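You operate a simulated robot arm through the tools that you are given. There is no shell and no other tool.

The job below is to be done with a simulated robot arm. You get a single attempt, and the scene is never put back.

## Task
Latch the docked pump, prove it to 50 mbar, vent, free the latch and stand it in PASS. Set down upright: green hand pump.

It is judged by the outcome, as a careful person would: the job done as asked, and still so three seconds after it is handed in. It fails if anything else is knocked over, pushed out of place, dropped, spilled or broken.

## Robot
A 6-joint arm with a two-finger parallel gripper, fixed in place. Base frame: the origin is on the floor under the middle of its stand, x ahead of it, y to its left, z up; the work surface is at about z = 85. Readings come in cm, degrees, newtons and seconds.
With the tool pointing down near the work surface it reaches from about 36 to 76 cm from the base axis. Its first joint turns from -66.0 to 66.0 degrees. Payload 2.45 kg.
Tool frame: the origin (TCP) lies between the finger pads and is the grasp point; the fingertips stand 2.4 cm ahead of it; z points along the fingers, y is the line along which they close. The gripper opens to 6.8 cm. The fingers are 1.7 cm wide and 1 cm thick; the gripper's body (4 by 7 cm) begins 4.1 cm behind the TCP.
Orientation is that of the tool frame in the base frame, as a unit quaternion [w, x, y, z]. With the fingers straight down and closing along the base's y, the tool's x points along the base's -x, its y along +y and its z along -z.

## Interface
- The arm moves only by the tool play_rows. Its argument "rows" is a list that holds one entry, the list of rows, each a list of 7 numbers: the shift along the tool's x, y, z in cm, then the turn, a rotation vector about the tool's x, y, z in degrees, then the gripper command, from -1 (fully open) to 1 (shut), values between in proportion. In form: [[[tx, ty, tz, wx, wy, wz, jaw], ...]]. A call has 1 to 20 rows; each row shifts and turns the commanded pose from where the row before left it, along the tool's axes as they then stand. A row lasts 0.2 s, in which the tool goes at most 5 cm and 8.6 degrees; a call with a longer step from one row to the next is refused whole, and so is a gripper value outside its range. A pose out of reach is approached as far as the arm can. The call stops where the force on the tool passes 90 N (or 10 N more than at its start, if that is more) or the arm is blocked; 0.2 s more then pass. Each finger travels about 10.8 cm/s and halts on what it meets, pressing with about 34 N; the grip force reading is that of the motor and also rises with nothing between the fingers. The clock runs only during rows and for 0.2 s after the last one: add rows that do not move to give the fingers time. It gives the time, the measured TCP pose, the force on the tool (base axes), the opening and the grip force at its end, in the units of the frame above (readings bear some noise), with the torque about the TCP (base axes, N m) and any sound that the robot's microphone picked up.
- Cameras (640 x 400 px; columns grow to the right, rows downward): "scene" is fixed at [17.27, 41.22, 148.77]; the picture's right is [-0.73, -0.68, 0.00], its down [-0.25, 0.26, -0.93] and it looks along [0.64, -0.68, -0.36] (base axes); focal length 338 px, centre (320, 200). "wrist" rides on the gripper at [8.4, 1.1, -7.5] in the tool frame; the picture's right is [-0.13, 0.99, 0.00], its down [-0.60, -0.08, -0.79] and it looks along [-0.79, -0.10, 0.61] (tool axes); focal length 251 px, centre (320, 200). There is no depth. A picture from a camera that has moved, and an enlarged one, comes with that camera's place and axes in the base frame and with its lens.
- get_image(camera): a new picture of that camera. The clock stands still meanwhile.
- inspect(camera, box): a new picture of the part [left, top, right, bottom] of that camera's present view, enlarged. The clock stands still meanwhile.
- close_job(): hands the job in; it is judged then, once.

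Places have to be worked out from the pictures, the camera data and where the tool is seen. Open the gripper and draw the arm clear of the work before you hand the job in, unless the task says otherwise.

The tools are called after "Call:" as a command line: name --argument value ..., lists and objects as JSON in quotes. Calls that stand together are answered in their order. play_rows: Moves the arm, as the interface text tells. Its arguments: {"type":"object","properties":{"rows":{"type":"array"}},"required":["rows"]} The other tools are called the same way: get_image (camera) takes a picture; inspect (camera, box) takes an enlarged picture of a part of a camera's view; close_job () hands the job in.

At the start:

```text
time_s: 0.0
tool_pos: [43.67, -12.94, 134.98]
tool_rot: [0.0, 0.0, 1.0, 0.0]
wrist_force: [-0.9, -0.7, -0.2]
ft_torque: [-0.02, -0.03, -0.02]
grip_width: 6.82
grasp_force: 0.0
```

scene: 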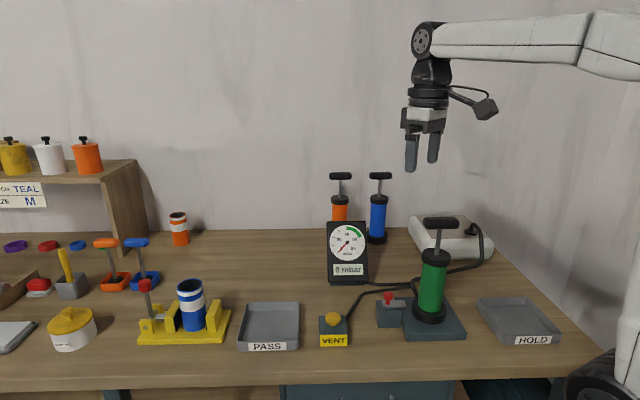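
wrist: 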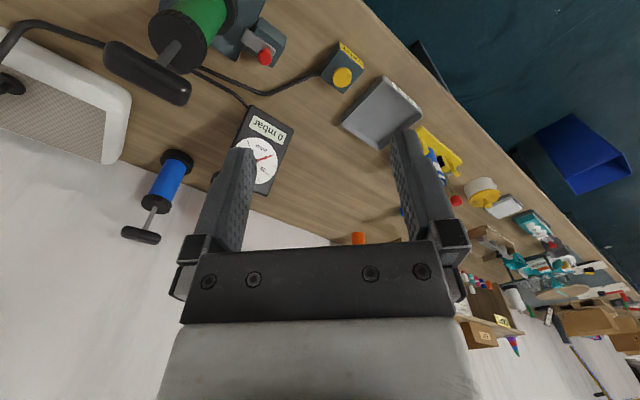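

I start by looking closer at the pump, dock, gauge and vent in the scene view before moving anything.

Call:
inspect --camera "scene" --box '[300, 200, 500, 360]'

Call:
inspect --camera "scene" --box '[220, 200, 420, 360]'

Call:
inspect --camera "wrist" --box '[80, 0, 440, 225]'

```text
2.50 times, centred on (400, 280) of scene
camera zoom: at [17.27, 41.22, 148.77], right [-0.73, -0.68, 0.0], down [-0.25, 0.26, -0.93], along [0.64, -0.68, -0.36], focal length 845 px, centre (120, 0)
```

zoom: 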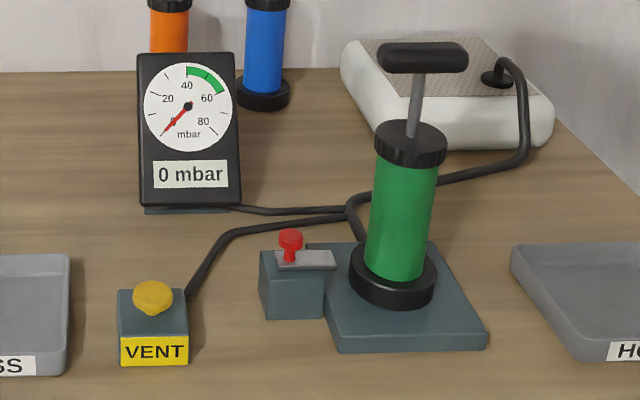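

```text
2.50 times, centred on (320, 280) of scene
camera zoom: at [17.27, 41.22, 148.77], right [-0.73, -0.68, 0.0], down [-0.25, 0.26, -0.93], along [0.64, -0.68, -0.36], focal length 845 px, centre (320, 0)
```

zoom: 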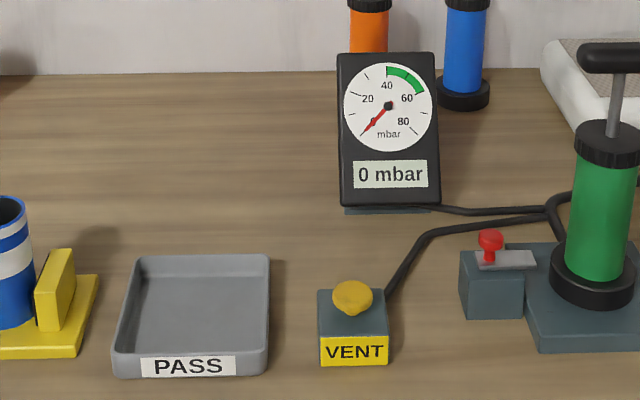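

```text
1.78 times, centred on (260, 112) of wrist
camera zoom: at [35.27, -11.83, 142.39], right [0.13, 0.99, 0.0], down [0.6, -0.08, 0.79], along [0.79, -0.1, -0.61], focal length 447 px, centre (427, 356)
```

zoom: 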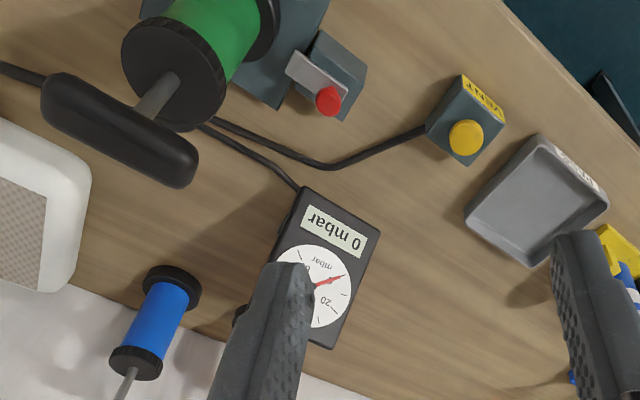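

The table is turned about 45° to the base; I judge the pump at about (46, -31), its T-handle near z 115, the red latch knob near (54.6, -24.5, 93.4), PASS centred near (75, -2). I'll zoom in harder on the latch and the handle to see how they work.

Call:
inspect --camera "scene" --box '[370, 270, 450, 320]'

Call:
inspect --camera "scene" --box '[400, 205, 480, 255]'

Call:
inspect --camera "wrist" --box '[200, 0, 300, 62]'

Call:
inspect --camera "scene" --box '[310, 300, 370, 360]'

```text
8.00 times, centred on (410, 295) of scene
camera zoom: at [17.27, 41.22, 148.77], right [-0.73, -0.68, 0.0], down [-0.25, 0.26, -0.93], along [0.64, -0.68, -0.36], focal length 2705 px, centre (-400, -560)
```

zoom: 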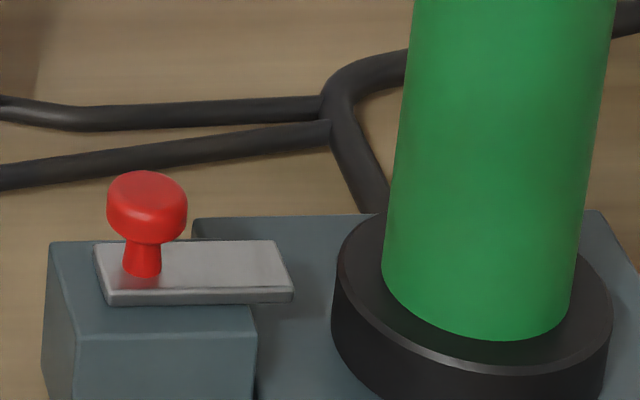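

```text
8.00 times, centred on (440, 230) of scene
camera zoom: at [17.27, 41.22, 148.77], right [-0.73, -0.68, 0.0], down [-0.25, 0.26, -0.93], along [0.64, -0.68, -0.36], focal length 2705 px, centre (-640, -40)
```

zoom: 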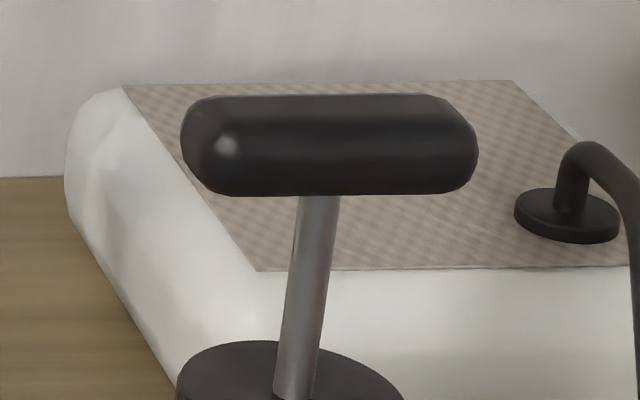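

```text
6.40 times, centred on (250, 31) of wrist
camera zoom: at [35.27, -11.83, 142.39], right [0.13, 0.99, 0.0], down [0.6, -0.08, 0.79], along [0.79, -0.1, -0.61], focal length 1609 px, centre (768, 1282)
```

zoom: 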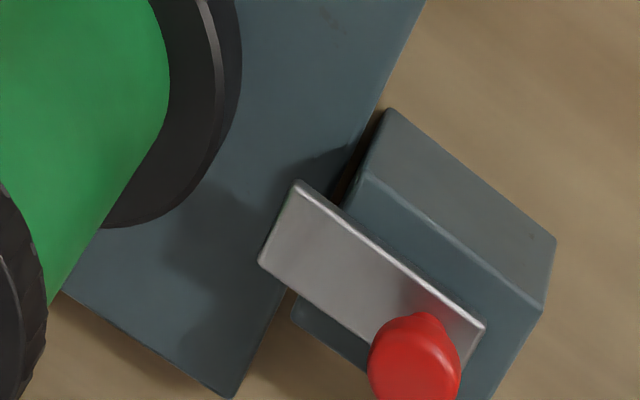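

```text
6.67 times, centred on (340, 330) of scene
camera zoom: at [17.27, 41.22, 148.77], right [-0.73, -0.68, 0.0], down [-0.25, 0.26, -0.93], along [0.64, -0.68, -0.36], focal length 2254 px, centre (187, -667)
```

zoom: 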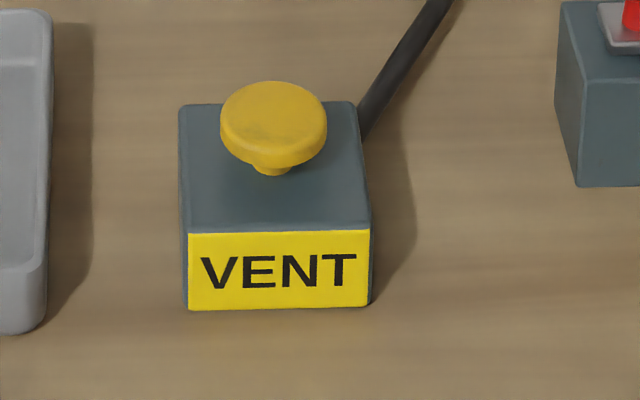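

The latch is a flat bolt that slides along the block toward the pump flange, with the red knob on it. I turn the gripper +135° about its own axis at this safe height so the fingers will close across the bolt's slide, with the camera on the side away from the pump.

Call:
play_rows --rows '[[[0, 0, 0, 0, 0, 8.44, -1], [0, 0, 0, 0, 0, 8.44, -1], [0, 0, 0, 0, 0, 8.44, -1], [0, 0, 0, 0, 0, 8.44, -1], [0, 0, 0, 0, 0, 8.44, -1], [0, 0, 0, 0, 0, 8.44, -1], [0, 0, 0, 0, 0, 8.44, -1], [0, 0, 0, 0, 0, 8.44, -1], [0, 0, 0, 0, 0, 8.44, -1], [0, 0, 0, 0, 0, 8.44, -1], [0, 0, 0, 0, 0, 8.44, -1], [0, 0, 0, 0, 0, 8.44, -1], [0, 0, 0, 0, 0, 8.44, -1], [0, 0, 0, 0, 0, 8.44, -1], [0, 0, 0, 0, 0, 8.44, -1], [0, 0, 0, 0, 0, 8.44, -1]]]'

```text
time_s: 3.4
tool_pos: [43.66, -12.98, 134.95]
tool_rot: [0.0, 0.925, 0.381, 0.0]
wrist_force: [-0.1, -0.5, -0.2]
ft_torque: [-0.01, 0.03, -0.01]
grip_width: 6.82
grasp_force: 0.1
```

The turn landed as commanded: tool x now points along (0.71, 0.70) and tool y along (0.70, -0.71). I look at both cameras.

Call:
get_image --camera "wrist"

Call:
get_image --camera "scene"

```text
taken
camera wrist: at [50.4, -7.81, 142.39], right [0.61, -0.8, 0.0], down [-0.48, -0.37, 0.79], along [-0.63, -0.48, -0.61], focal length 251 px, centre (320, 200)
```

wrist: 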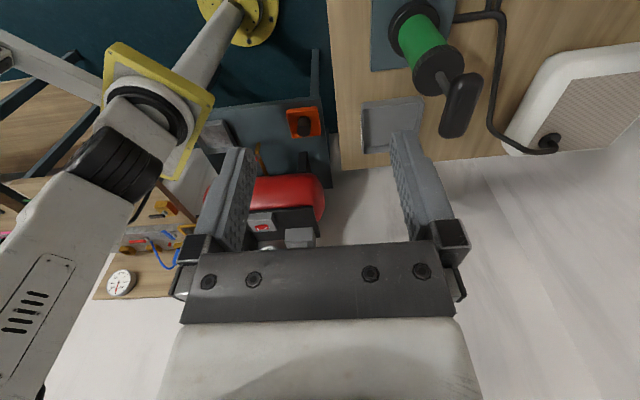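

```text
taken
```

scene: 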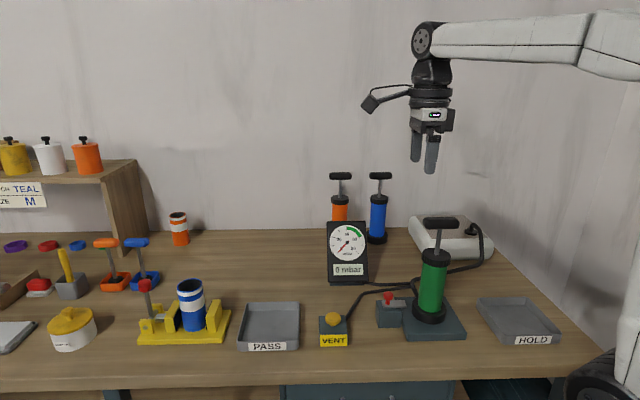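

Camera now sits away from the pump side. I move over the latch knob (about 54.6, -24.5) and come down to z≈118 to refine its position.

Call:
play_rows --rows '[[[-0.05, 2.65, 0, 0, 0, 0, -1], [-0.05, 2.65, 0, 0, 0, 0, -1], [-0.05, 2.65, 0, 0, 0, 0, -1], [-0.05, 2.65, 0, 0, 0, 0, -1], [-0.05, 2.65, 0, 0, 0, 0, -1], [-0.05, 2.65, 0, 0, 0, 0, -1], [0, 0, 3, 0, 0, 0, -1], [0, 0, 3, 0, 0, 0, -1], [0, 0, 3, 0, 0, 0, -1], [0, 0, 3, 0, 0, 0, -1], [0, 0, 3, 0, 0, 0, -1], [0, 0, 2, 0, 0, 0, -1], [0, 0, 0, 0, 0, 0, -1]]]'

Call:
get_image --camera "wrist"

Call:
get_image --camera "scene"

```text
time_s: 6.2
tool_pos: [54.5, -24.48, 118.0]
tool_rot: [0.0, 0.924, 0.384, -0.001]
wrist_force: [-0.4, 0.0, -0.1]
ft_torque: [0.02, 0.01, -0.01]
grip_width: 6.78
grasp_force: 0.1
```

```text
taken
camera wrist: at [61.23, -19.3, 125.38], right [0.61, -0.79, 0.0], down [-0.48, -0.37, 0.79], along [-0.63, -0.48, -0.61], focal length 251 px, centre (320, 200)
```

wrist: 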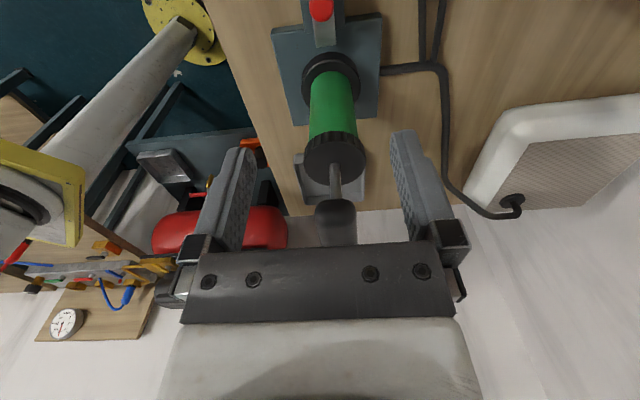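

```text
taken
```

scene: 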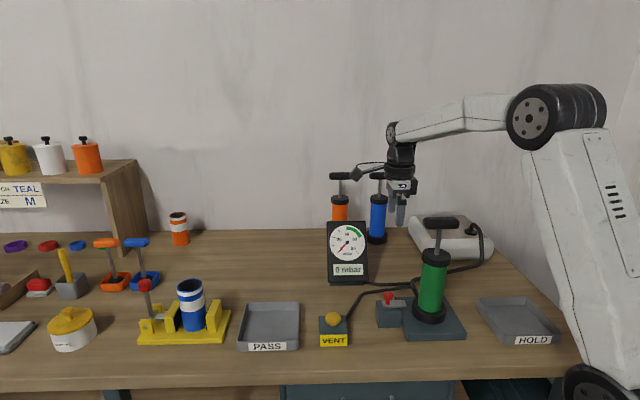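

Knob, bolt and pump axis line up along the tool's x. I zoom this view for exact positions.

Call:
inspect --camera "wrist" --box '[250, 0, 410, 100]'

Call:
inspect --camera "wrist" --box '[260, 120, 420, 250]'

```text
4.00 times, centred on (330, 50) of wrist
camera zoom: at [61.23, -19.3, 125.38], right [0.61, -0.79, 0.0], down [-0.48, -0.37, 0.79], along [-0.63, -0.48, -0.61], focal length 1006 px, centre (280, 800)
```

zoom: 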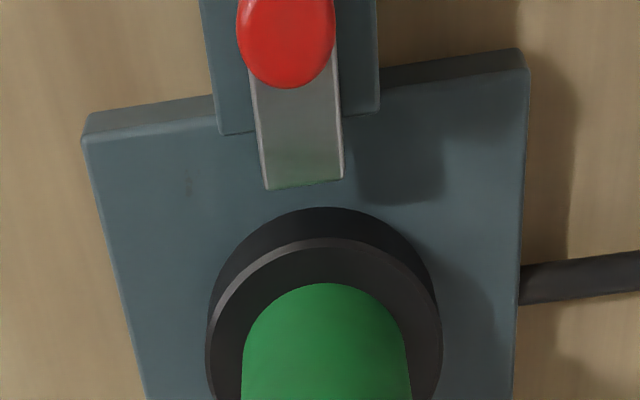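

```text
3.08 times, centred on (340, 185) of wrist
camera zoom: at [61.23, -19.3, 125.38], right [0.61, -0.79, 0.0], down [-0.48, -0.37, 0.79], along [-0.63, -0.48, -0.61], focal length 774 px, centre (258, 246)
```

zoom: 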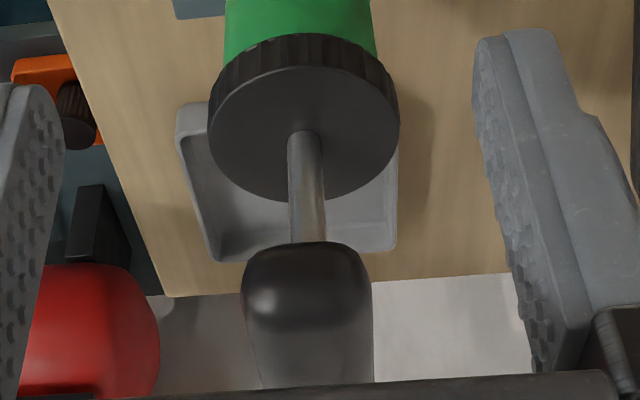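

Bolt tip sits about 1.4 cm short of the flange rim, knob centre near (54.2, -24.8), pump axis near (46.6, -32), handle bar centre z≈114.3 along (0.71, 0.71). Before going down I check how bulky the wrist is above the gripper, since the handle bar end is close.

Call:
inspect --camera "scene" --box '[330, 90, 530, 240]'

```text
2.67 times, centred on (430, 165) of scene
camera zoom: at [17.27, 41.22, 148.77], right [-0.73, -0.68, 0.0], down [-0.25, 0.26, -0.93], along [0.64, -0.68, -0.36], focal length 902 px, centre (27, 293)
```

zoom: 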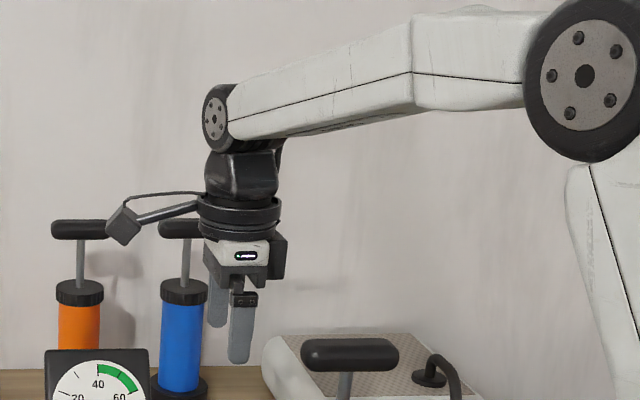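

A vertical tool at knob height would bring the wrist joint close to the handle bar, so I lean the tool 20° (fingers toward the pump, wrist away from it) and then descend straight down to just above the knob.

Call:
play_rows --rows '[[[0, 0, 0, 0, -6.667, 0, -1], [0, 0, 0, 0, -6.667, 0, -1], [0, 0, 0, 0, -6.667, 0, -1], [-0.19, 0, 0.07, 0, 0, 0, -1], [1.17, 0, 3.21, 0, 0, 0, -1], [1.17, 0, 3.21, 0, 0, 0, -1], [1.17, 0, 3.21, 0, 0, 0, -1], [1.17, 0, 3.21, 0, 0, 0, -1], [1.17, 0, 3.21, 0, 0, 0, -1], [1.17, 0, 3.21, 0, 0, 0, -1], [0, 0, 0, 0, 0, 0, -1]]]'

Call:
get_image --camera "wrist"

Call:
inspect --camera "scene" --box '[330, 200, 490, 330]'

```text
time_s: 8.6
tool_pos: [54.61, -24.52, 97.45]
tool_rot: [0.066, 0.91, 0.376, -0.16]
wrist_force: [0.2, 1.0, 0.8]
ft_torque: [0.0, 0.02, 0.0]
grip_width: 6.8
grasp_force: 0.1
```

```text
taken
camera wrist: at [62.83, -17.86, 101.5], right [0.61, -0.79, 0.04], down [-0.27, -0.15, 0.95], along [-0.74, -0.6, -0.3], focal length 251 px, centre (320, 200)
```

wrist: 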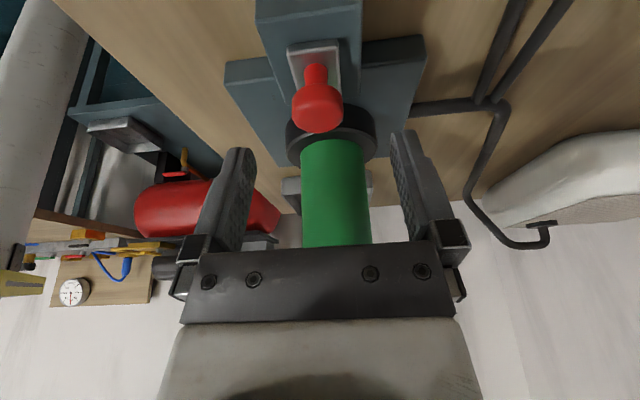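

```text
3.08 times, centred on (410, 265) of scene
camera zoom: at [17.27, 41.22, 148.77], right [-0.73, -0.68, 0.0], down [-0.25, 0.26, -0.93], along [0.64, -0.68, -0.36], focal length 1040 px, centre (43, 0)
```

zoom: 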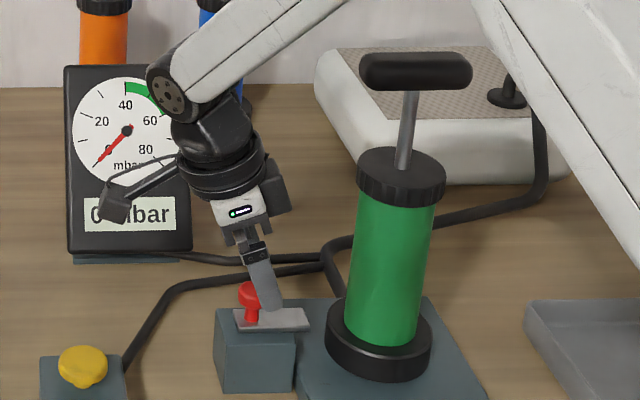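

The knob head stands between the open fingers and slightly below; the wrist is well clear of the handle. I lower 3.9 cm with a small 0.3 cm shift toward the pump, fingers still open.

Call:
play_rows --rows '[[[0.35, 0, 1.25, 0, 0, 0, -1], [0.35, 0, 1.25, 0, 0, 0, -1], [0.35, 0, 1.26, 0, 0, 0, -1], [0, 0, 0, 0, 0, 0, -1]]]'

Call:
inspect --camera "wrist" --box '[200, 20, 440, 220]'

Call:
inspect --camera "scene" --box '[360, 260, 440, 320]'

```text
time_s: 9.6
tool_pos: [54.35, -24.79, 93.55]
tool_rot: [0.066, 0.91, 0.376, -0.16]
wrist_force: [0.7, 0.2, 0.5]
ft_torque: [0.0, 0.02, 0.01]
grip_width: 6.77
grasp_force: 0.0
```

```text
2.00 times, centred on (320, 120) of wrist
camera zoom: at [62.51, -18.12, 97.69], right [0.61, -0.79, 0.04], down [-0.27, -0.15, 0.95], along [-0.74, -0.6, -0.3], focal length 503 px, centre (320, 360)
```

zoom: 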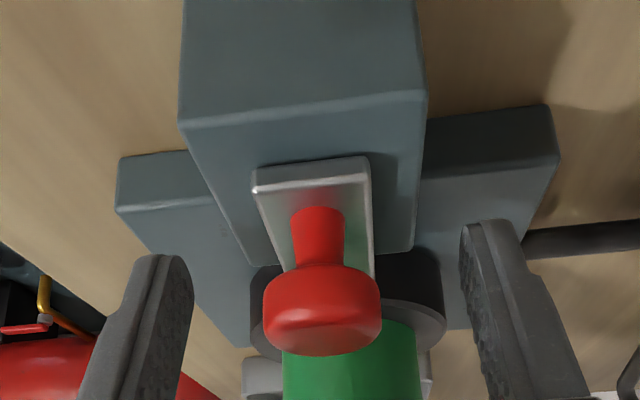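

```text
6.67 times, centred on (400, 290) of scene
camera zoom: at [17.27, 41.22, 148.77], right [-0.73, -0.68, 0.0], down [-0.25, 0.26, -0.93], along [0.64, -0.68, -0.36], focal length 2254 px, centre (-213, -400)
```

zoom: 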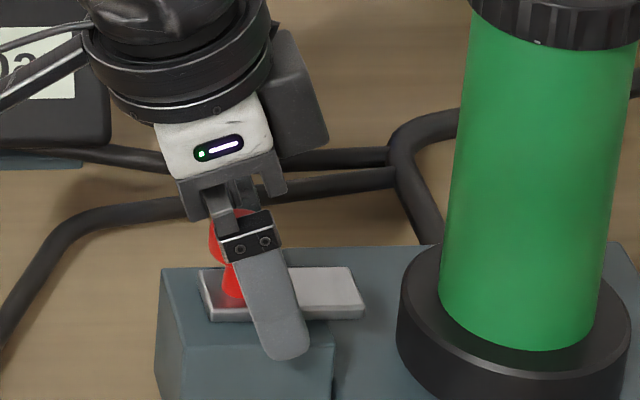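

The near finger looks about 0.5–0.8 cm too far toward the pump relative to the knob, so I back off 0.5 cm along the slide and close on the knob.

Call:
play_rows --rows '[[[0.47, 0, -0.17, 0, 0, 0, -1], [0, 0, 0, 0, 0, 0, -0.2], [0, 0, 0, 0, 0, 0, 0.3], [0, 0, 0, 0, 0, 0, 0.6], [0, 0, 0, 0, 0, 0, 0.6]]]'

Call:
inspect --camera "wrist" --box '[200, 20, 440, 220]'

Call:
inspect --camera "scene" --box '[360, 260, 440, 320]'

```text
time_s: 10.8
tool_pos: [54.79, -24.51, 93.59]
tool_rot: [0.067, 0.91, 0.378, -0.16]
wrist_force: [5.6, -5.0, -3.2]
ft_torque: [-0.01, -0.04, 0.02]
grip_width: 2.55
grasp_force: 40.7
```

```text
2.00 times, centred on (320, 120) of wrist
camera zoom: at [62.9, -17.82, 97.69], right [0.61, -0.79, 0.05], down [-0.27, -0.15, 0.95], along [-0.74, -0.6, -0.3], focal length 503 px, centre (320, 360)
```

zoom: 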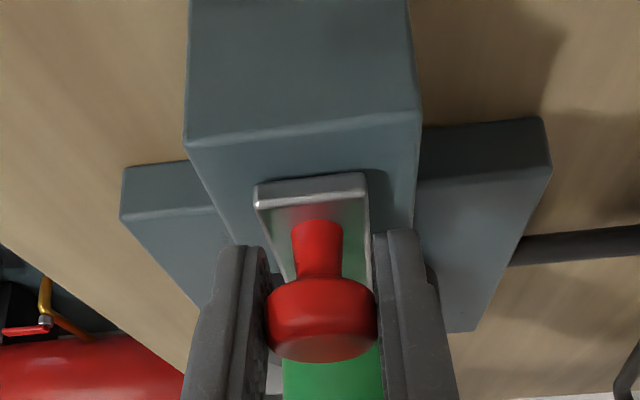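

```text
6.67 times, centred on (400, 290) of scene
camera zoom: at [17.29, 41.2, 148.77], right [-0.73, -0.68, 0.0], down [-0.25, 0.26, -0.93], along [0.64, -0.68, -0.36], focal length 2254 px, centre (-213, -400)
```

zoom: 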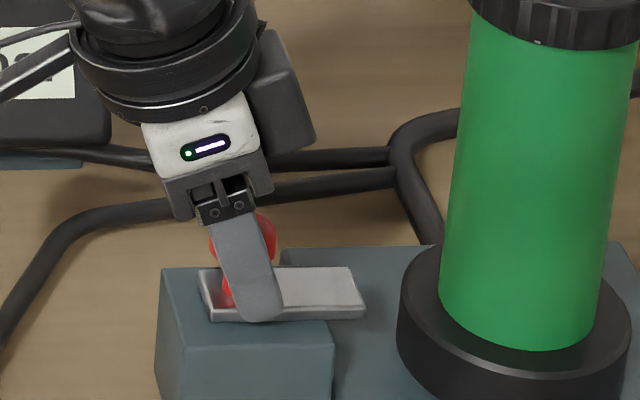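

The knob is held firmly (2.55 cm, 41 N). I slide it toward the pump in small steps, 2 cm first, watching the force.

Call:
play_rows --rows '[[[-0.47, 0, 0.17, 0, 0, 0, 0.6], [-0.47, 0, 0.17, 0, 0, 0, 0.6], [-0.47, 0, 0.17, 0, 0, 0, 0.6], [-0.47, 0, 0.17, 0, 0, 0, 0.6], [0, 0, 0, 0, 0, 0, 0.6]]]'

Call:
inspect --camera "scene" --box '[360, 260, 440, 320]'

```text
time_s: 12.0
tool_pos: [53.26, -25.89, 93.57]
tool_rot: [0.066, 0.91, 0.376, -0.16]
wrist_force: [4.0, -3.6, -0.4]
ft_torque: [0.44, -0.52, 0.1]
grip_width: 2.55
grasp_force: 40.8
```

```text
6.67 times, centred on (400, 290) of scene
camera zoom: at [17.28, 41.21, 148.77], right [-0.73, -0.68, 0.0], down [-0.25, 0.26, -0.93], along [0.64, -0.68, -0.36], focal length 2254 px, centre (-213, -400)
```

zoom: 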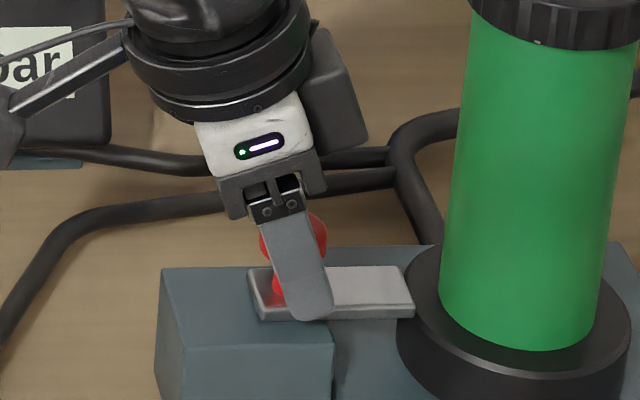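

The bolt moved freely and its tip is just over the flange rim. I continue 1 cm in two smaller steps.

Call:
play_rows --rows '[[[-0.47, 0, 0.17, 0, 0, 0, 0.6], [-0.47, 0, 0.17, 0, 0, 0, 0.6], [0, 0, 0, 0, 0, 0, 0.6]]]'

Call:
inspect --camera "scene" --box '[360, 260, 440, 320]'

```text
time_s: 12.8
tool_pos: [52.57, -26.61, 93.55]
tool_rot: [0.067, 0.91, 0.376, -0.16]
wrist_force: [9.3, -5.2, -2.1]
ft_torque: [-0.12, 0.12, -0.13]
grip_width: 2.56
grasp_force: 40.6
```

```text
6.67 times, centred on (400, 290) of scene
camera zoom: at [17.3, 41.2, 148.77], right [-0.73, -0.68, 0.0], down [-0.25, 0.26, -0.93], along [0.64, -0.68, -0.36], focal length 2254 px, centre (-213, -400)
```

zoom: 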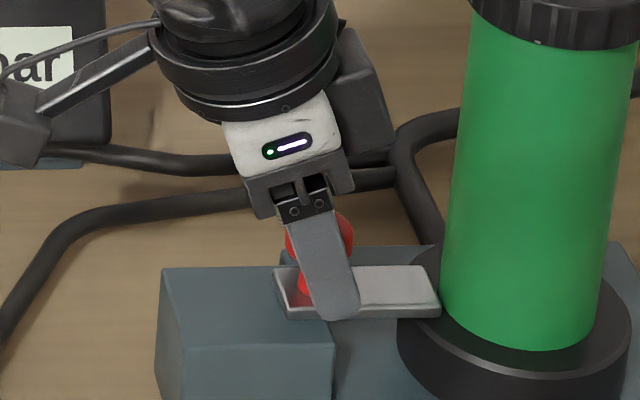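

Bolt now overlaps the flange by about 1 cm and its tip is near the barrel; force is only ~3 N. I nudge in 0.25 cm steps to feel for the end stop.

Call:
play_rows --rows '[[[-0.235, 0, 0.085, 0, 0, 0, 0.6], [0, 0, 0, 0, 0, 0, 0.6]]]'

Call:
inspect --camera "wrist" --box '[200, 20, 440, 220]'

```text
time_s: 13.4
tool_pos: [52.61, -26.63, 93.55]
tool_rot: [0.067, 0.91, 0.377, -0.159]
wrist_force: [19.5, 8.0, -0.3]
ft_torque: [-0.14, 0.28, 0.17]
grip_width: 2.54
grasp_force: 40.5
```

```text
2.00 times, centred on (320, 120) of wrist
camera zoom: at [60.71, -19.98, 97.71], right [0.62, -0.79, 0.05], down [-0.27, -0.15, 0.95], along [-0.74, -0.6, -0.31], focal length 503 px, centre (320, 360)
```

zoom: 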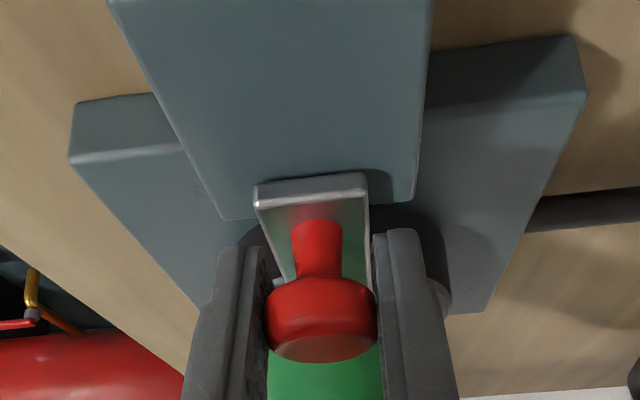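

The bolt hit its end stop (19 N at 3 cm travel), so the pump is latched. I relax the push, open the fingers and back out along the tool axis, then bring the tool upright and up.

Call:
play_rows --rows '[[[0.22, 0, -0.08, 0, 0, 0, 0.6], [0, 0, 0, 0, 0, 0, 0.2], [0, 0, 0, 0, 0, 0, -0.5], [0, 0, 0, 0, 0, 0, -1], [0, 0, 0, 0, 0, 0, -1], [0, 0, -1.5, 0, 0, 0, -1], [0, 0, -3, 0, 0, 0, -1], [0, 0, -4, 0, 0, 0, -1], [0, 0, -4, 0, 0, 0, -1], [0, 0, -4, 0, 0, 0, -1], [0, 0, -4, 0, 0, 0, -1], [0, 0, -4, 0, 0, 0, -1], [0, 0, -4, 0, 0, 0, -1], [0, 0, 0, 0, 6.667, 0, -1], [0, 0, 0, 0, 6.667, 0, -1], [0, 0, 0, 0, 6.667, 0, -1], [0, 0, 0, 0, 0, 0, -1]]]'

Call:
get_image --camera "wrist"

Call:
get_image --camera "scene"

Call:
inspect --camera "scene" --box '[360, 260, 440, 320]'

```text
time_s: 17.0
tool_pos: [59.31, -19.65, 120.23]
tool_rot: [0.0, 0.924, 0.383, 0.001]
wrist_force: [0.5, 0.2, -0.1]
ft_torque: [-0.02, 0.01, -0.01]
grip_width: 6.83
grasp_force: 0.1
```

```text
taken
camera wrist: at [66.15, -14.46, 127.69], right [0.61, -0.79, 0.0], down [-0.48, -0.37, 0.79], along [-0.63, -0.48, -0.61], focal length 251 px, centre (320, 200)
```

wrist: 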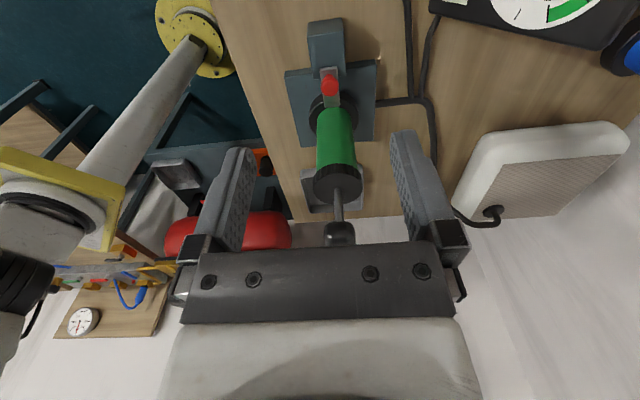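

```text
taken
```

scene: 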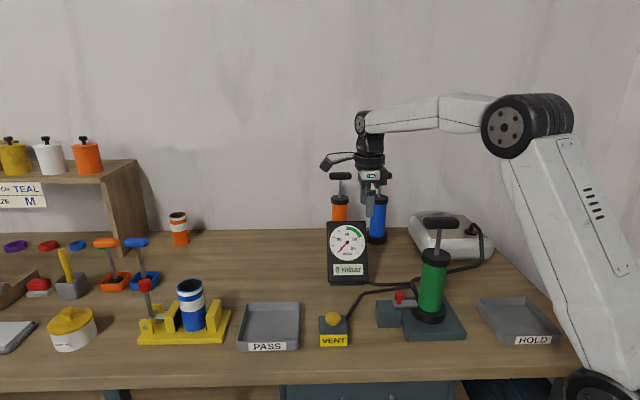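

```text
6.67 times, centred on (400, 290) of scene
camera zoom: at [17.27, 41.22, 148.77], right [-0.73, -0.68, 0.0], down [-0.25, 0.26, -0.93], along [0.64, -0.68, -0.36], focal length 2254 px, centre (-213, -400)
```

zoom: 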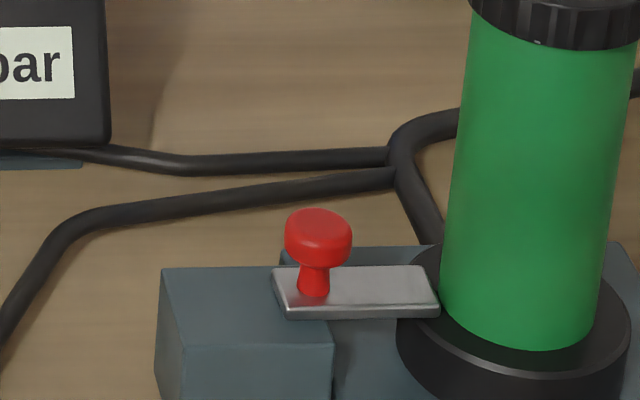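

Bolt clearly overlaps the flange now. I raise to z≈124 and move along the table toward the handle, stopping over its centre for a check.

Call:
play_rows --rows '[[[0, 0, -4, 0, 0, 0, -1], [-3, 0, 0, 0, 0, 0, -1], [-3, 0, 0, 0, 0, 0, -1], [-3, 0, 0, 0, 0, 0, -1], [-3, 0, 0, 0, 0, 0, -1], [-3, 0, 0, 0, 0, 0, -1], [-2.7, 0, 0, 0, 0, 0, -1], [0, 0, 0, 0, 0, 0, -1]]]'

Call:
get_image --camera "wrist"

Call:
inspect --camera "scene" --box '[380, 150, 500, 250]'

```text
time_s: 18.8
tool_pos: [46.84, -31.98, 124.31]
tool_rot: [0.0, 0.924, 0.383, 0.0]
wrist_force: [-0.2, -0.6, 0.5]
ft_torque: [0.01, 0.0, 0.01]
grip_width: 6.8
grasp_force: 0.1
```

```text
taken
camera wrist: at [53.49, -26.88, 131.69], right [0.61, -0.79, 0.0], down [-0.48, -0.37, 0.79], along [-0.63, -0.48, -0.61], focal length 251 px, centre (320, 200)
```

wrist: 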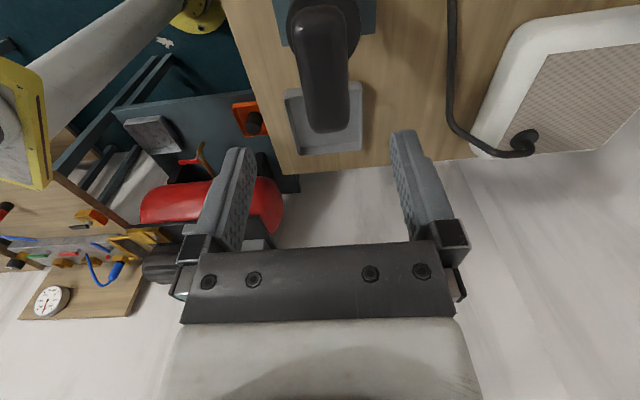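

```text
4.00 times, centred on (440, 200) of scene
camera zoom: at [17.27, 41.22, 148.77], right [-0.73, -0.68, 0.0], down [-0.25, 0.26, -0.93], along [0.64, -0.68, -0.36], focal length 1352 px, centre (-160, 200)
```

zoom: 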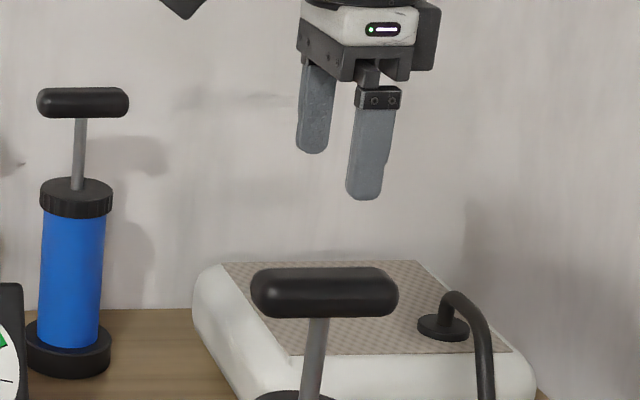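

I'm nearly over the handle; I zoom the wrist view to measure the sideways offset before descending.

Call:
inspect --camera "wrist" --box '[240, 0, 400, 140]'

```text
2.86 times, centred on (320, 70) of wrist
camera zoom: at [53.49, -26.88, 131.69], right [0.61, -0.79, 0.0], down [-0.48, -0.37, 0.79], along [-0.63, -0.48, -0.61], focal length 718 px, centre (320, 571)
```

zoom: 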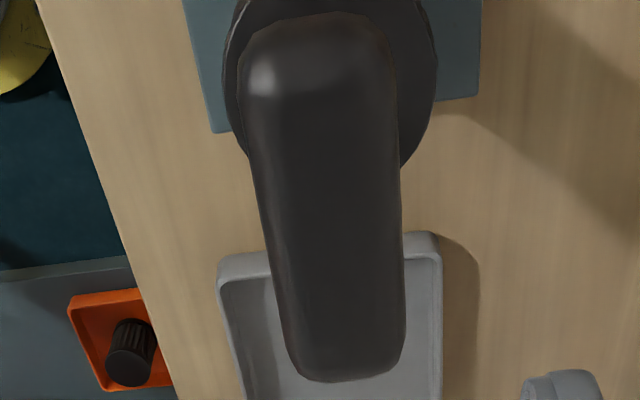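

The bar is ~0.3 cm toward tool +y and ~0.4 cm toward the far side. I correct that and descend 9 cm so the fingertips straddle the bar at its lower half.

Call:
play_rows --rows '[[[-0.4, 0.3, 0, 0, 0, 0, -1], [0, 0, 2.5, 0, 0, 0, -1], [0, 0, 2.5, 0, 0, 0, -1], [0, 0, 2, 0, 0, 0, -1], [0, 0, 1, 0, 0, 0, -1], [0, 0, 1, 0, 0, 0, -1], [0, 0, 0, 0, 0, 0, -1]]]'

Call:
get_image --camera "wrist"

Call:
inspect --camera "scene" --box '[380, 150, 500, 250]'

```text
time_s: 20.4
tool_pos: [46.94, -32.63, 115.34]
tool_rot: [0.0, 0.924, 0.382, 0.0]
wrist_force: [-0.9, -0.5, 0.9]
ft_torque: [0.02, 0.01, -0.01]
grip_width: 6.81
grasp_force: 0.0
```

```text
taken
camera wrist: at [53.62, -27.46, 122.72], right [0.61, -0.79, 0.0], down [-0.48, -0.37, 0.79], along [-0.63, -0.48, -0.61], focal length 251 px, centre (320, 200)
```

wrist: 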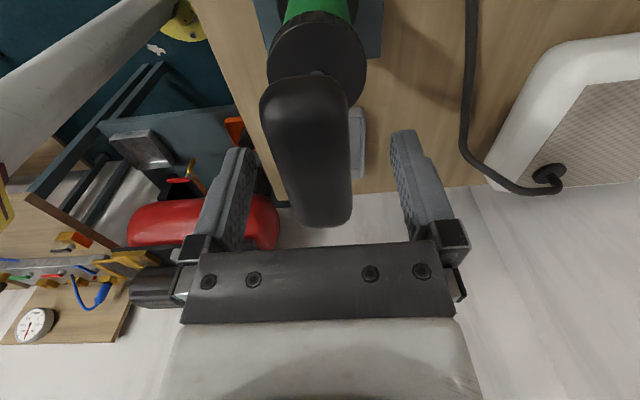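

```text
4.00 times, centred on (440, 200) of scene
camera zoom: at [17.27, 41.22, 148.77], right [-0.73, -0.68, 0.0], down [-0.25, 0.26, -0.93], along [0.64, -0.68, -0.36], focal length 1352 px, centre (-160, 200)
```

zoom: 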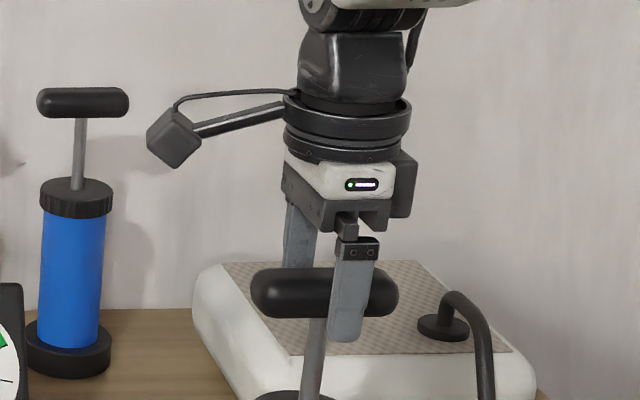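

The fingers straddle the bar centred on the rod, with the tips level with the bar's underside. I close on it.

Call:
play_rows --rows '[[[0, 0, 0, 0, 0, 0, -0.3], [0, 0, 0, 0, 0, 0, 0.1], [0, 0, 0, 0, 0, 0, 0.5], [0, 0, 0, 0, 0, 0, 0.5], [0, 0, 0, 0, 0, 0, 0.5]]]'

Call:
inspect --camera "scene" --box '[320, 200, 480, 340]'

```text
time_s: 21.6
tool_pos: [46.94, -32.56, 115.22]
tool_rot: [0.0, 0.924, 0.383, 0.0]
wrist_force: [0.0, 0.0, 1.0]
ft_torque: [0.16, 0.17, -0.01]
grip_width: 3.35
grasp_force: 34.1
```

```text
2.86 times, centred on (400, 270) of scene
camera zoom: at [17.27, 41.22, 148.77], right [-0.73, -0.68, 0.0], down [-0.25, 0.26, -0.93], along [0.64, -0.68, -0.36], focal length 966 px, centre (91, 0)
```

zoom: 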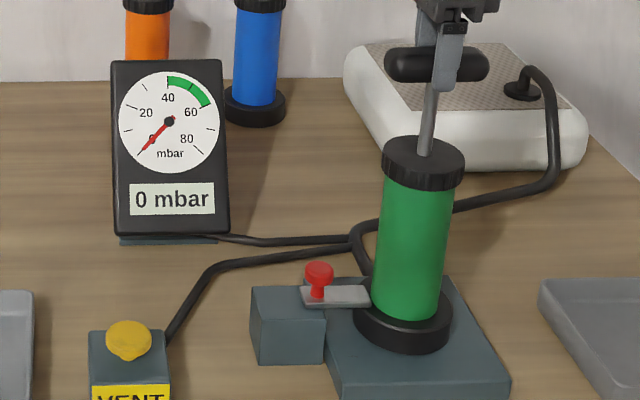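

The bar is held (3.35 cm) and nothing moved. I press down 1 cm and read the gauge.

Call:
play_rows --rows '[[[0, 0, 0.5, 0, 0, 0, 0.5], [0, 0, 0.5, 0, 0, 0, 0.5], [0, 0, 0, 0, 0, 0, 0.5]]]'

Call:
inspect --camera "scene" --box '[320, 200, 480, 340]'

```text
time_s: 22.4
tool_pos: [46.9, -32.72, 114.3]
tool_rot: [0.0, 0.924, 0.382, 0.0]
wrist_force: [-2.0, 0.4, 1.4]
ft_torque: [-0.18, 0.32, -0.05]
grip_width: 3.35
grasp_force: 34.2
```

```text
2.86 times, centred on (400, 270) of scene
camera zoom: at [17.26, 41.22, 148.77], right [-0.73, -0.68, 0.0], down [-0.25, 0.26, -0.93], along [0.64, -0.68, -0.36], focal length 966 px, centre (91, 0)
```

zoom: 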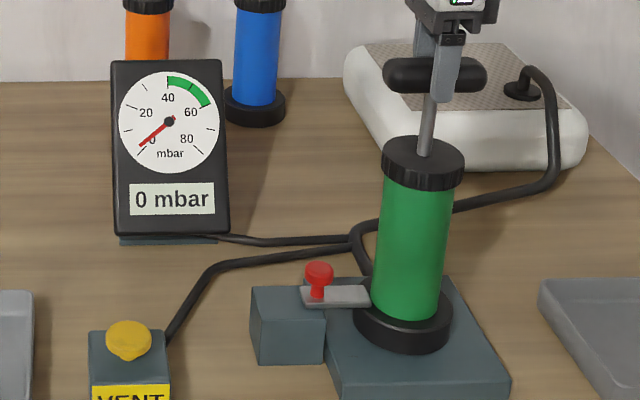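

The handle went down 1 cm and the needle has only just lifted. I press another 1.5 cm.

Call:
play_rows --rows '[[[0, 0, 0.5, 0, 0, 0, 0.5], [0, 0, 0.5, 0, 0, 0, 0.5], [0, 0, 0.5, 0, 0, 0, 0.5], [0, 0, 0, 0, 0, 0, 0.5]]]'

Call:
inspect --camera "scene" --box '[320, 200, 480, 340]'

```text
time_s: 23.4
tool_pos: [46.89, -32.6, 112.73]
tool_rot: [0.0, 0.924, 0.383, 0.0]
wrist_force: [-2.6, 1.8, 3.6]
ft_torque: [0.35, 0.27, 0.02]
grip_width: 3.35
grasp_force: 33.5
```

```text
2.86 times, centred on (400, 270) of scene
camera zoom: at [17.26, 41.23, 148.77], right [-0.73, -0.68, 0.0], down [-0.25, 0.26, -0.93], along [0.64, -0.68, -0.36], focal length 966 px, centre (91, 0)
```

zoom: 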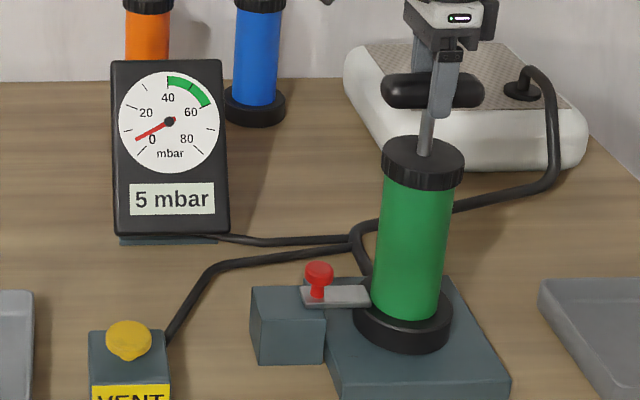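

The gauge reads 5 mbar. I press on another 1.5 cm.

Call:
play_rows --rows '[[[0, 0, 0.5, 0, 0, 0, 0.5], [0, 0, 0.5, 0, 0, 0, 0.5], [0, 0, 0.5, 0, 0, 0, 0.5], [0, 0, 0, 0, 0, 0, 0.5]]]'

Call:
inspect --camera "scene" --box '[320, 200, 480, 340]'

```text
time_s: 24.4
tool_pos: [46.91, -32.58, 111.36]
tool_rot: [0.0, 0.924, 0.383, 0.0]
wrist_force: [-0.5, 1.2, 4.5]
ft_torque: [0.33, -0.02, 0.02]
grip_width: 3.35
grasp_force: 34.1
```

```text
2.86 times, centred on (400, 270) of scene
camera zoom: at [17.26, 41.23, 148.76], right [-0.73, -0.68, 0.0], down [-0.25, 0.26, -0.93], along [0.64, -0.68, -0.36], focal length 966 px, centre (91, 0)
```

zoom: 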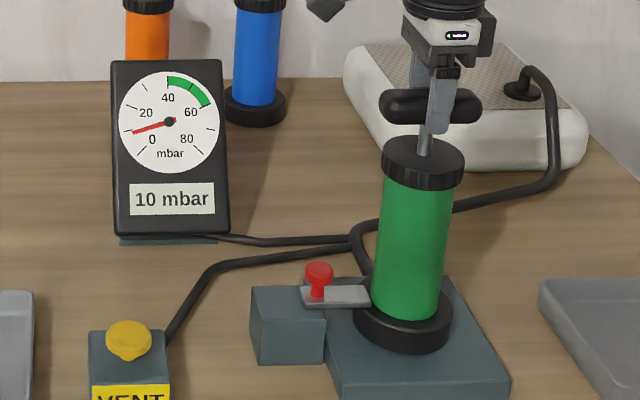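

10 mbar at 4 cm of stroke, with little force. I press another 1.2 cm, watching force for the bottom.

Call:
play_rows --rows '[[[0, 0, 0.4, 0, 0, 0, 0.5], [0, 0, 0.4, 0, 0, 0, 0.5], [0, 0, 0.4, 0, 0, 0, 0.5], [0, 0, 0, 0, 0, 0, 0.5]]]'

Call:
inspect --camera "scene" --box '[320, 200, 480, 340]'

```text
time_s: 25.4
tool_pos: [46.93, -32.67, 110.17]
tool_rot: [0.0, 0.924, 0.383, 0.001]
wrist_force: [-0.7, 3.4, 3.8]
ft_torque: [0.43, -0.07, 0.04]
grip_width: 3.34
grasp_force: 33.7
```

```text
2.86 times, centred on (400, 270) of scene
camera zoom: at [17.26, 41.23, 148.76], right [-0.73, -0.68, 0.0], down [-0.25, 0.26, -0.93], along [0.64, -0.68, -0.36], focal length 966 px, centre (91, 0)
```

zoom: 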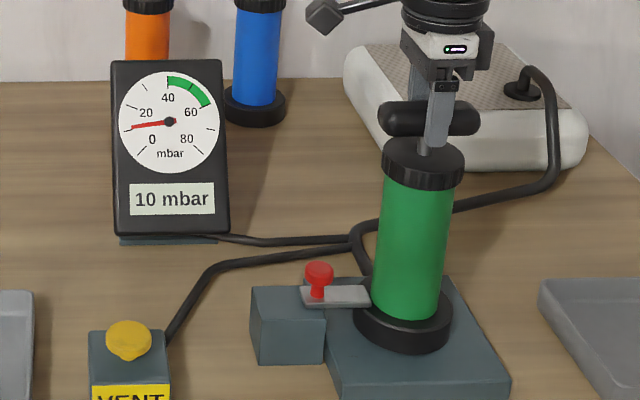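

Display rounds to 5 mbar steps; needle sits at ~11. I press a further 0.8 cm in small steps to find the bottom of the stroke.

Call:
play_rows --rows '[[[0, 0, 0.4, 0, 0, 0, 0.5], [0, 0, 0.4, 0, 0, 0, 0.5], [0, 0, 0, 0, 0, 0, 0.5]]]'

Call:
inspect --camera "scene" --box '[320, 210, 380, 290]'

Call:
inspect --camera "scene" --box '[390, 190, 490, 290]'

```text
time_s: 26.2
tool_pos: [46.8, -32.68, 109.25]
tool_rot: [0.002, 0.924, 0.382, 0.0]
wrist_force: [1.9, 2.7, 5.6]
ft_torque: [0.32, -0.57, 0.1]
grip_width: 3.3
grasp_force: 33.7
```

```text
5.00 times, centred on (350, 250) of scene
camera zoom: at [17.27, 41.23, 148.76], right [-0.73, -0.68, 0.0], down [-0.25, 0.26, -0.93], along [0.64, -0.68, -0.36], focal length 1690 px, centre (170, -50)
```

zoom: 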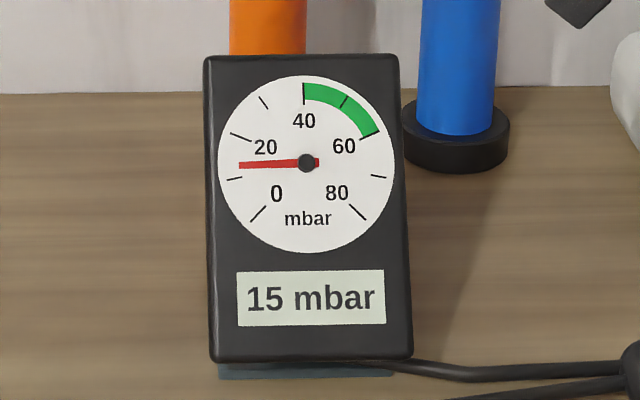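

```text
4.00 times, centred on (440, 240) of scene
camera zoom: at [17.27, 41.23, 148.76], right [-0.73, -0.68, 0.0], down [-0.25, 0.26, -0.93], along [0.64, -0.68, -0.36], focal length 1352 px, centre (-160, 40)
```

zoom: 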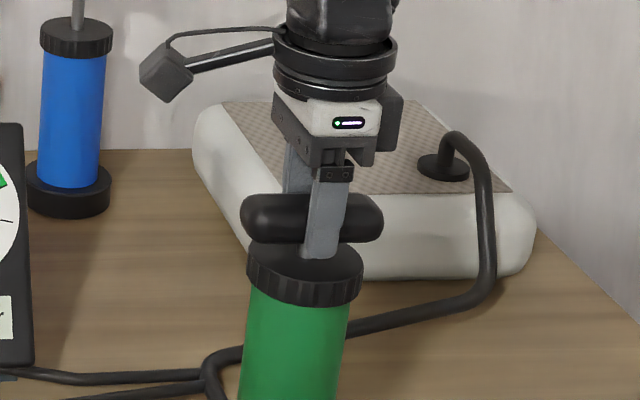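

Needle ≈13–14, display 15, and still not bottomed. I now raise the handle back to the top of its stroke and see whether the pressure holds.

Call:
play_rows --rows '[[[0, 0, -1, 0, 0, 0, 0.5], [0, 0, -1, 0, 0, 0, 0.5], [0, 0, -1, 0, 0, 0, 0.5], [0, 0, -1, 0, 0, 0, 0.5], [0, 0, -1, 0, 0, 0, 0.5], [0, 0, -0.9, 0, 0, 0, 0.5], [0, 0, 0, 0, 0, 0, 0.5]]]'

Call:
inspect --camera "scene" --box '[320, 200, 480, 340]'

Call:
inspect --camera "scene" --box '[320, 210, 380, 290]'

```text
time_s: 27.8
tool_pos: [46.89, -32.66, 115.24]
tool_rot: [0.0, 0.924, 0.382, -0.001]
wrist_force: [-2.6, -0.9, 1.3]
ft_torque: [-0.33, 0.48, -0.09]
grip_width: 3.36
grasp_force: 34.5
```

```text
2.86 times, centred on (400, 270) of scene
camera zoom: at [17.26, 41.22, 148.77], right [-0.73, -0.68, 0.0], down [-0.25, 0.26, -0.93], along [0.64, -0.68, -0.36], focal length 966 px, centre (91, 0)
```

zoom: 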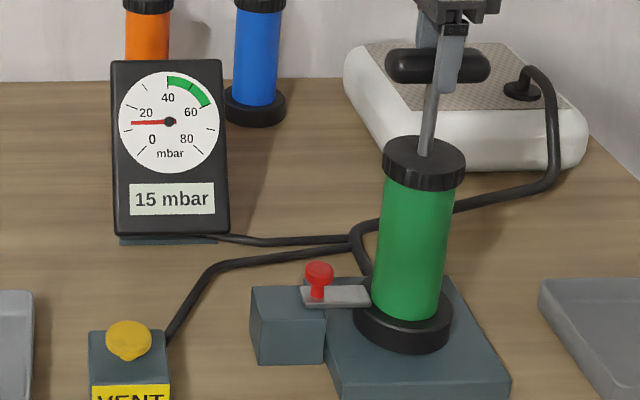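

```text
5.00 times, centred on (350, 250) of scene
camera zoom: at [17.26, 41.22, 148.77], right [-0.73, -0.68, 0.0], down [-0.25, 0.26, -0.93], along [0.64, -0.68, -0.36], focal length 1690 px, centre (170, -50)
```

zoom: 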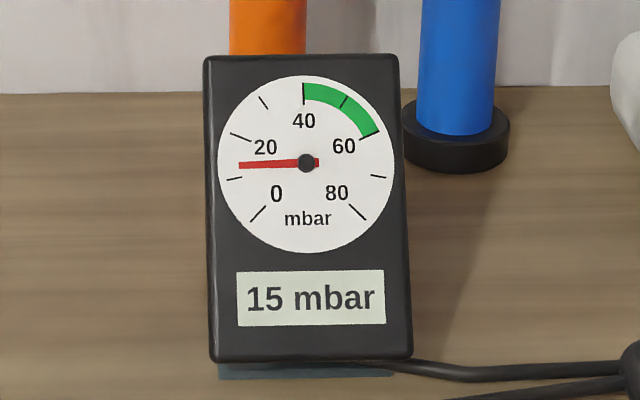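

Pressure holds (~13.5 mbar per 6 cm stroke, so ~2.25 mbar/cm). I make a second full 6 cm down stroke and return.

Call:
play_rows --rows '[[[0, 0, 0.6, 0, 0, 0, 0.5], [0, 0, 0.6, 0, 0, 0, 0.5], [0, 0, 0.6, 0, 0, 0, 0.5], [0, 0, 0.6, 0, 0, 0, 0.5], [0, 0, 0.6, 0, 0, 0, 0.5], [0, 0, 0.6, 0, 0, 0, 0.5], [0, 0, 0.6, 0, 0, 0, 0.5], [0, 0, 0.6, 0, 0, 0, 0.5], [0, 0, 0.6, 0, 0, 0, 0.5], [0, 0, 0.5, 0, 0, 0, 0.5], [0, 0, 0, 0, 0, 0, 0.5]]]'

Call:
inspect --camera "scene" --box '[320, 210, 380, 290]'

Call:
inspect --camera "scene" --box '[320, 200, 480, 340]'

```text
time_s: 30.2
tool_pos: [46.83, -32.6, 109.19]
tool_rot: [-0.001, 0.924, 0.382, 0.0]
wrist_force: [-0.5, 0.6, 5.0]
ft_torque: [0.06, -0.39, 0.03]
grip_width: 3.34
grasp_force: 33.9
```

```text
5.00 times, centred on (350, 250) of scene
camera zoom: at [17.26, 41.23, 148.76], right [-0.73, -0.68, 0.0], down [-0.25, 0.26, -0.93], along [0.64, -0.68, -0.36], focal length 1690 px, centre (170, -50)
```

zoom: 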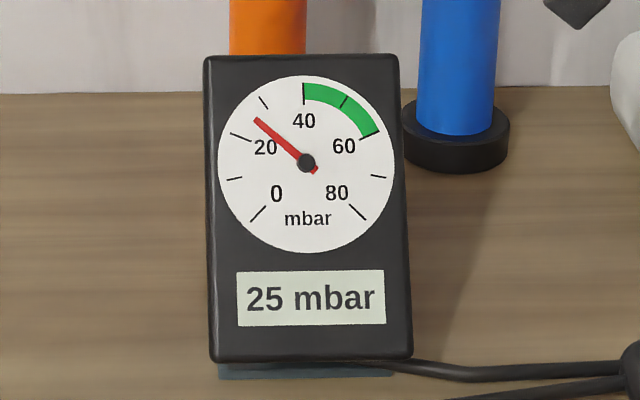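

```text
2.86 times, centred on (400, 270) of scene
camera zoom: at [17.26, 41.23, 148.76], right [-0.73, -0.68, 0.0], down [-0.25, 0.26, -0.93], along [0.64, -0.68, -0.36], focal length 966 px, centre (91, 0)
```

zoom: 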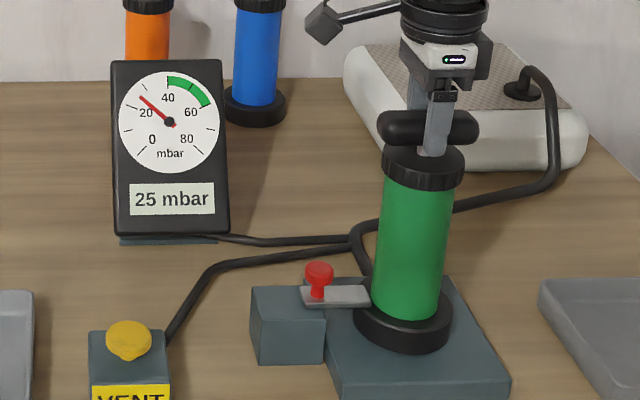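

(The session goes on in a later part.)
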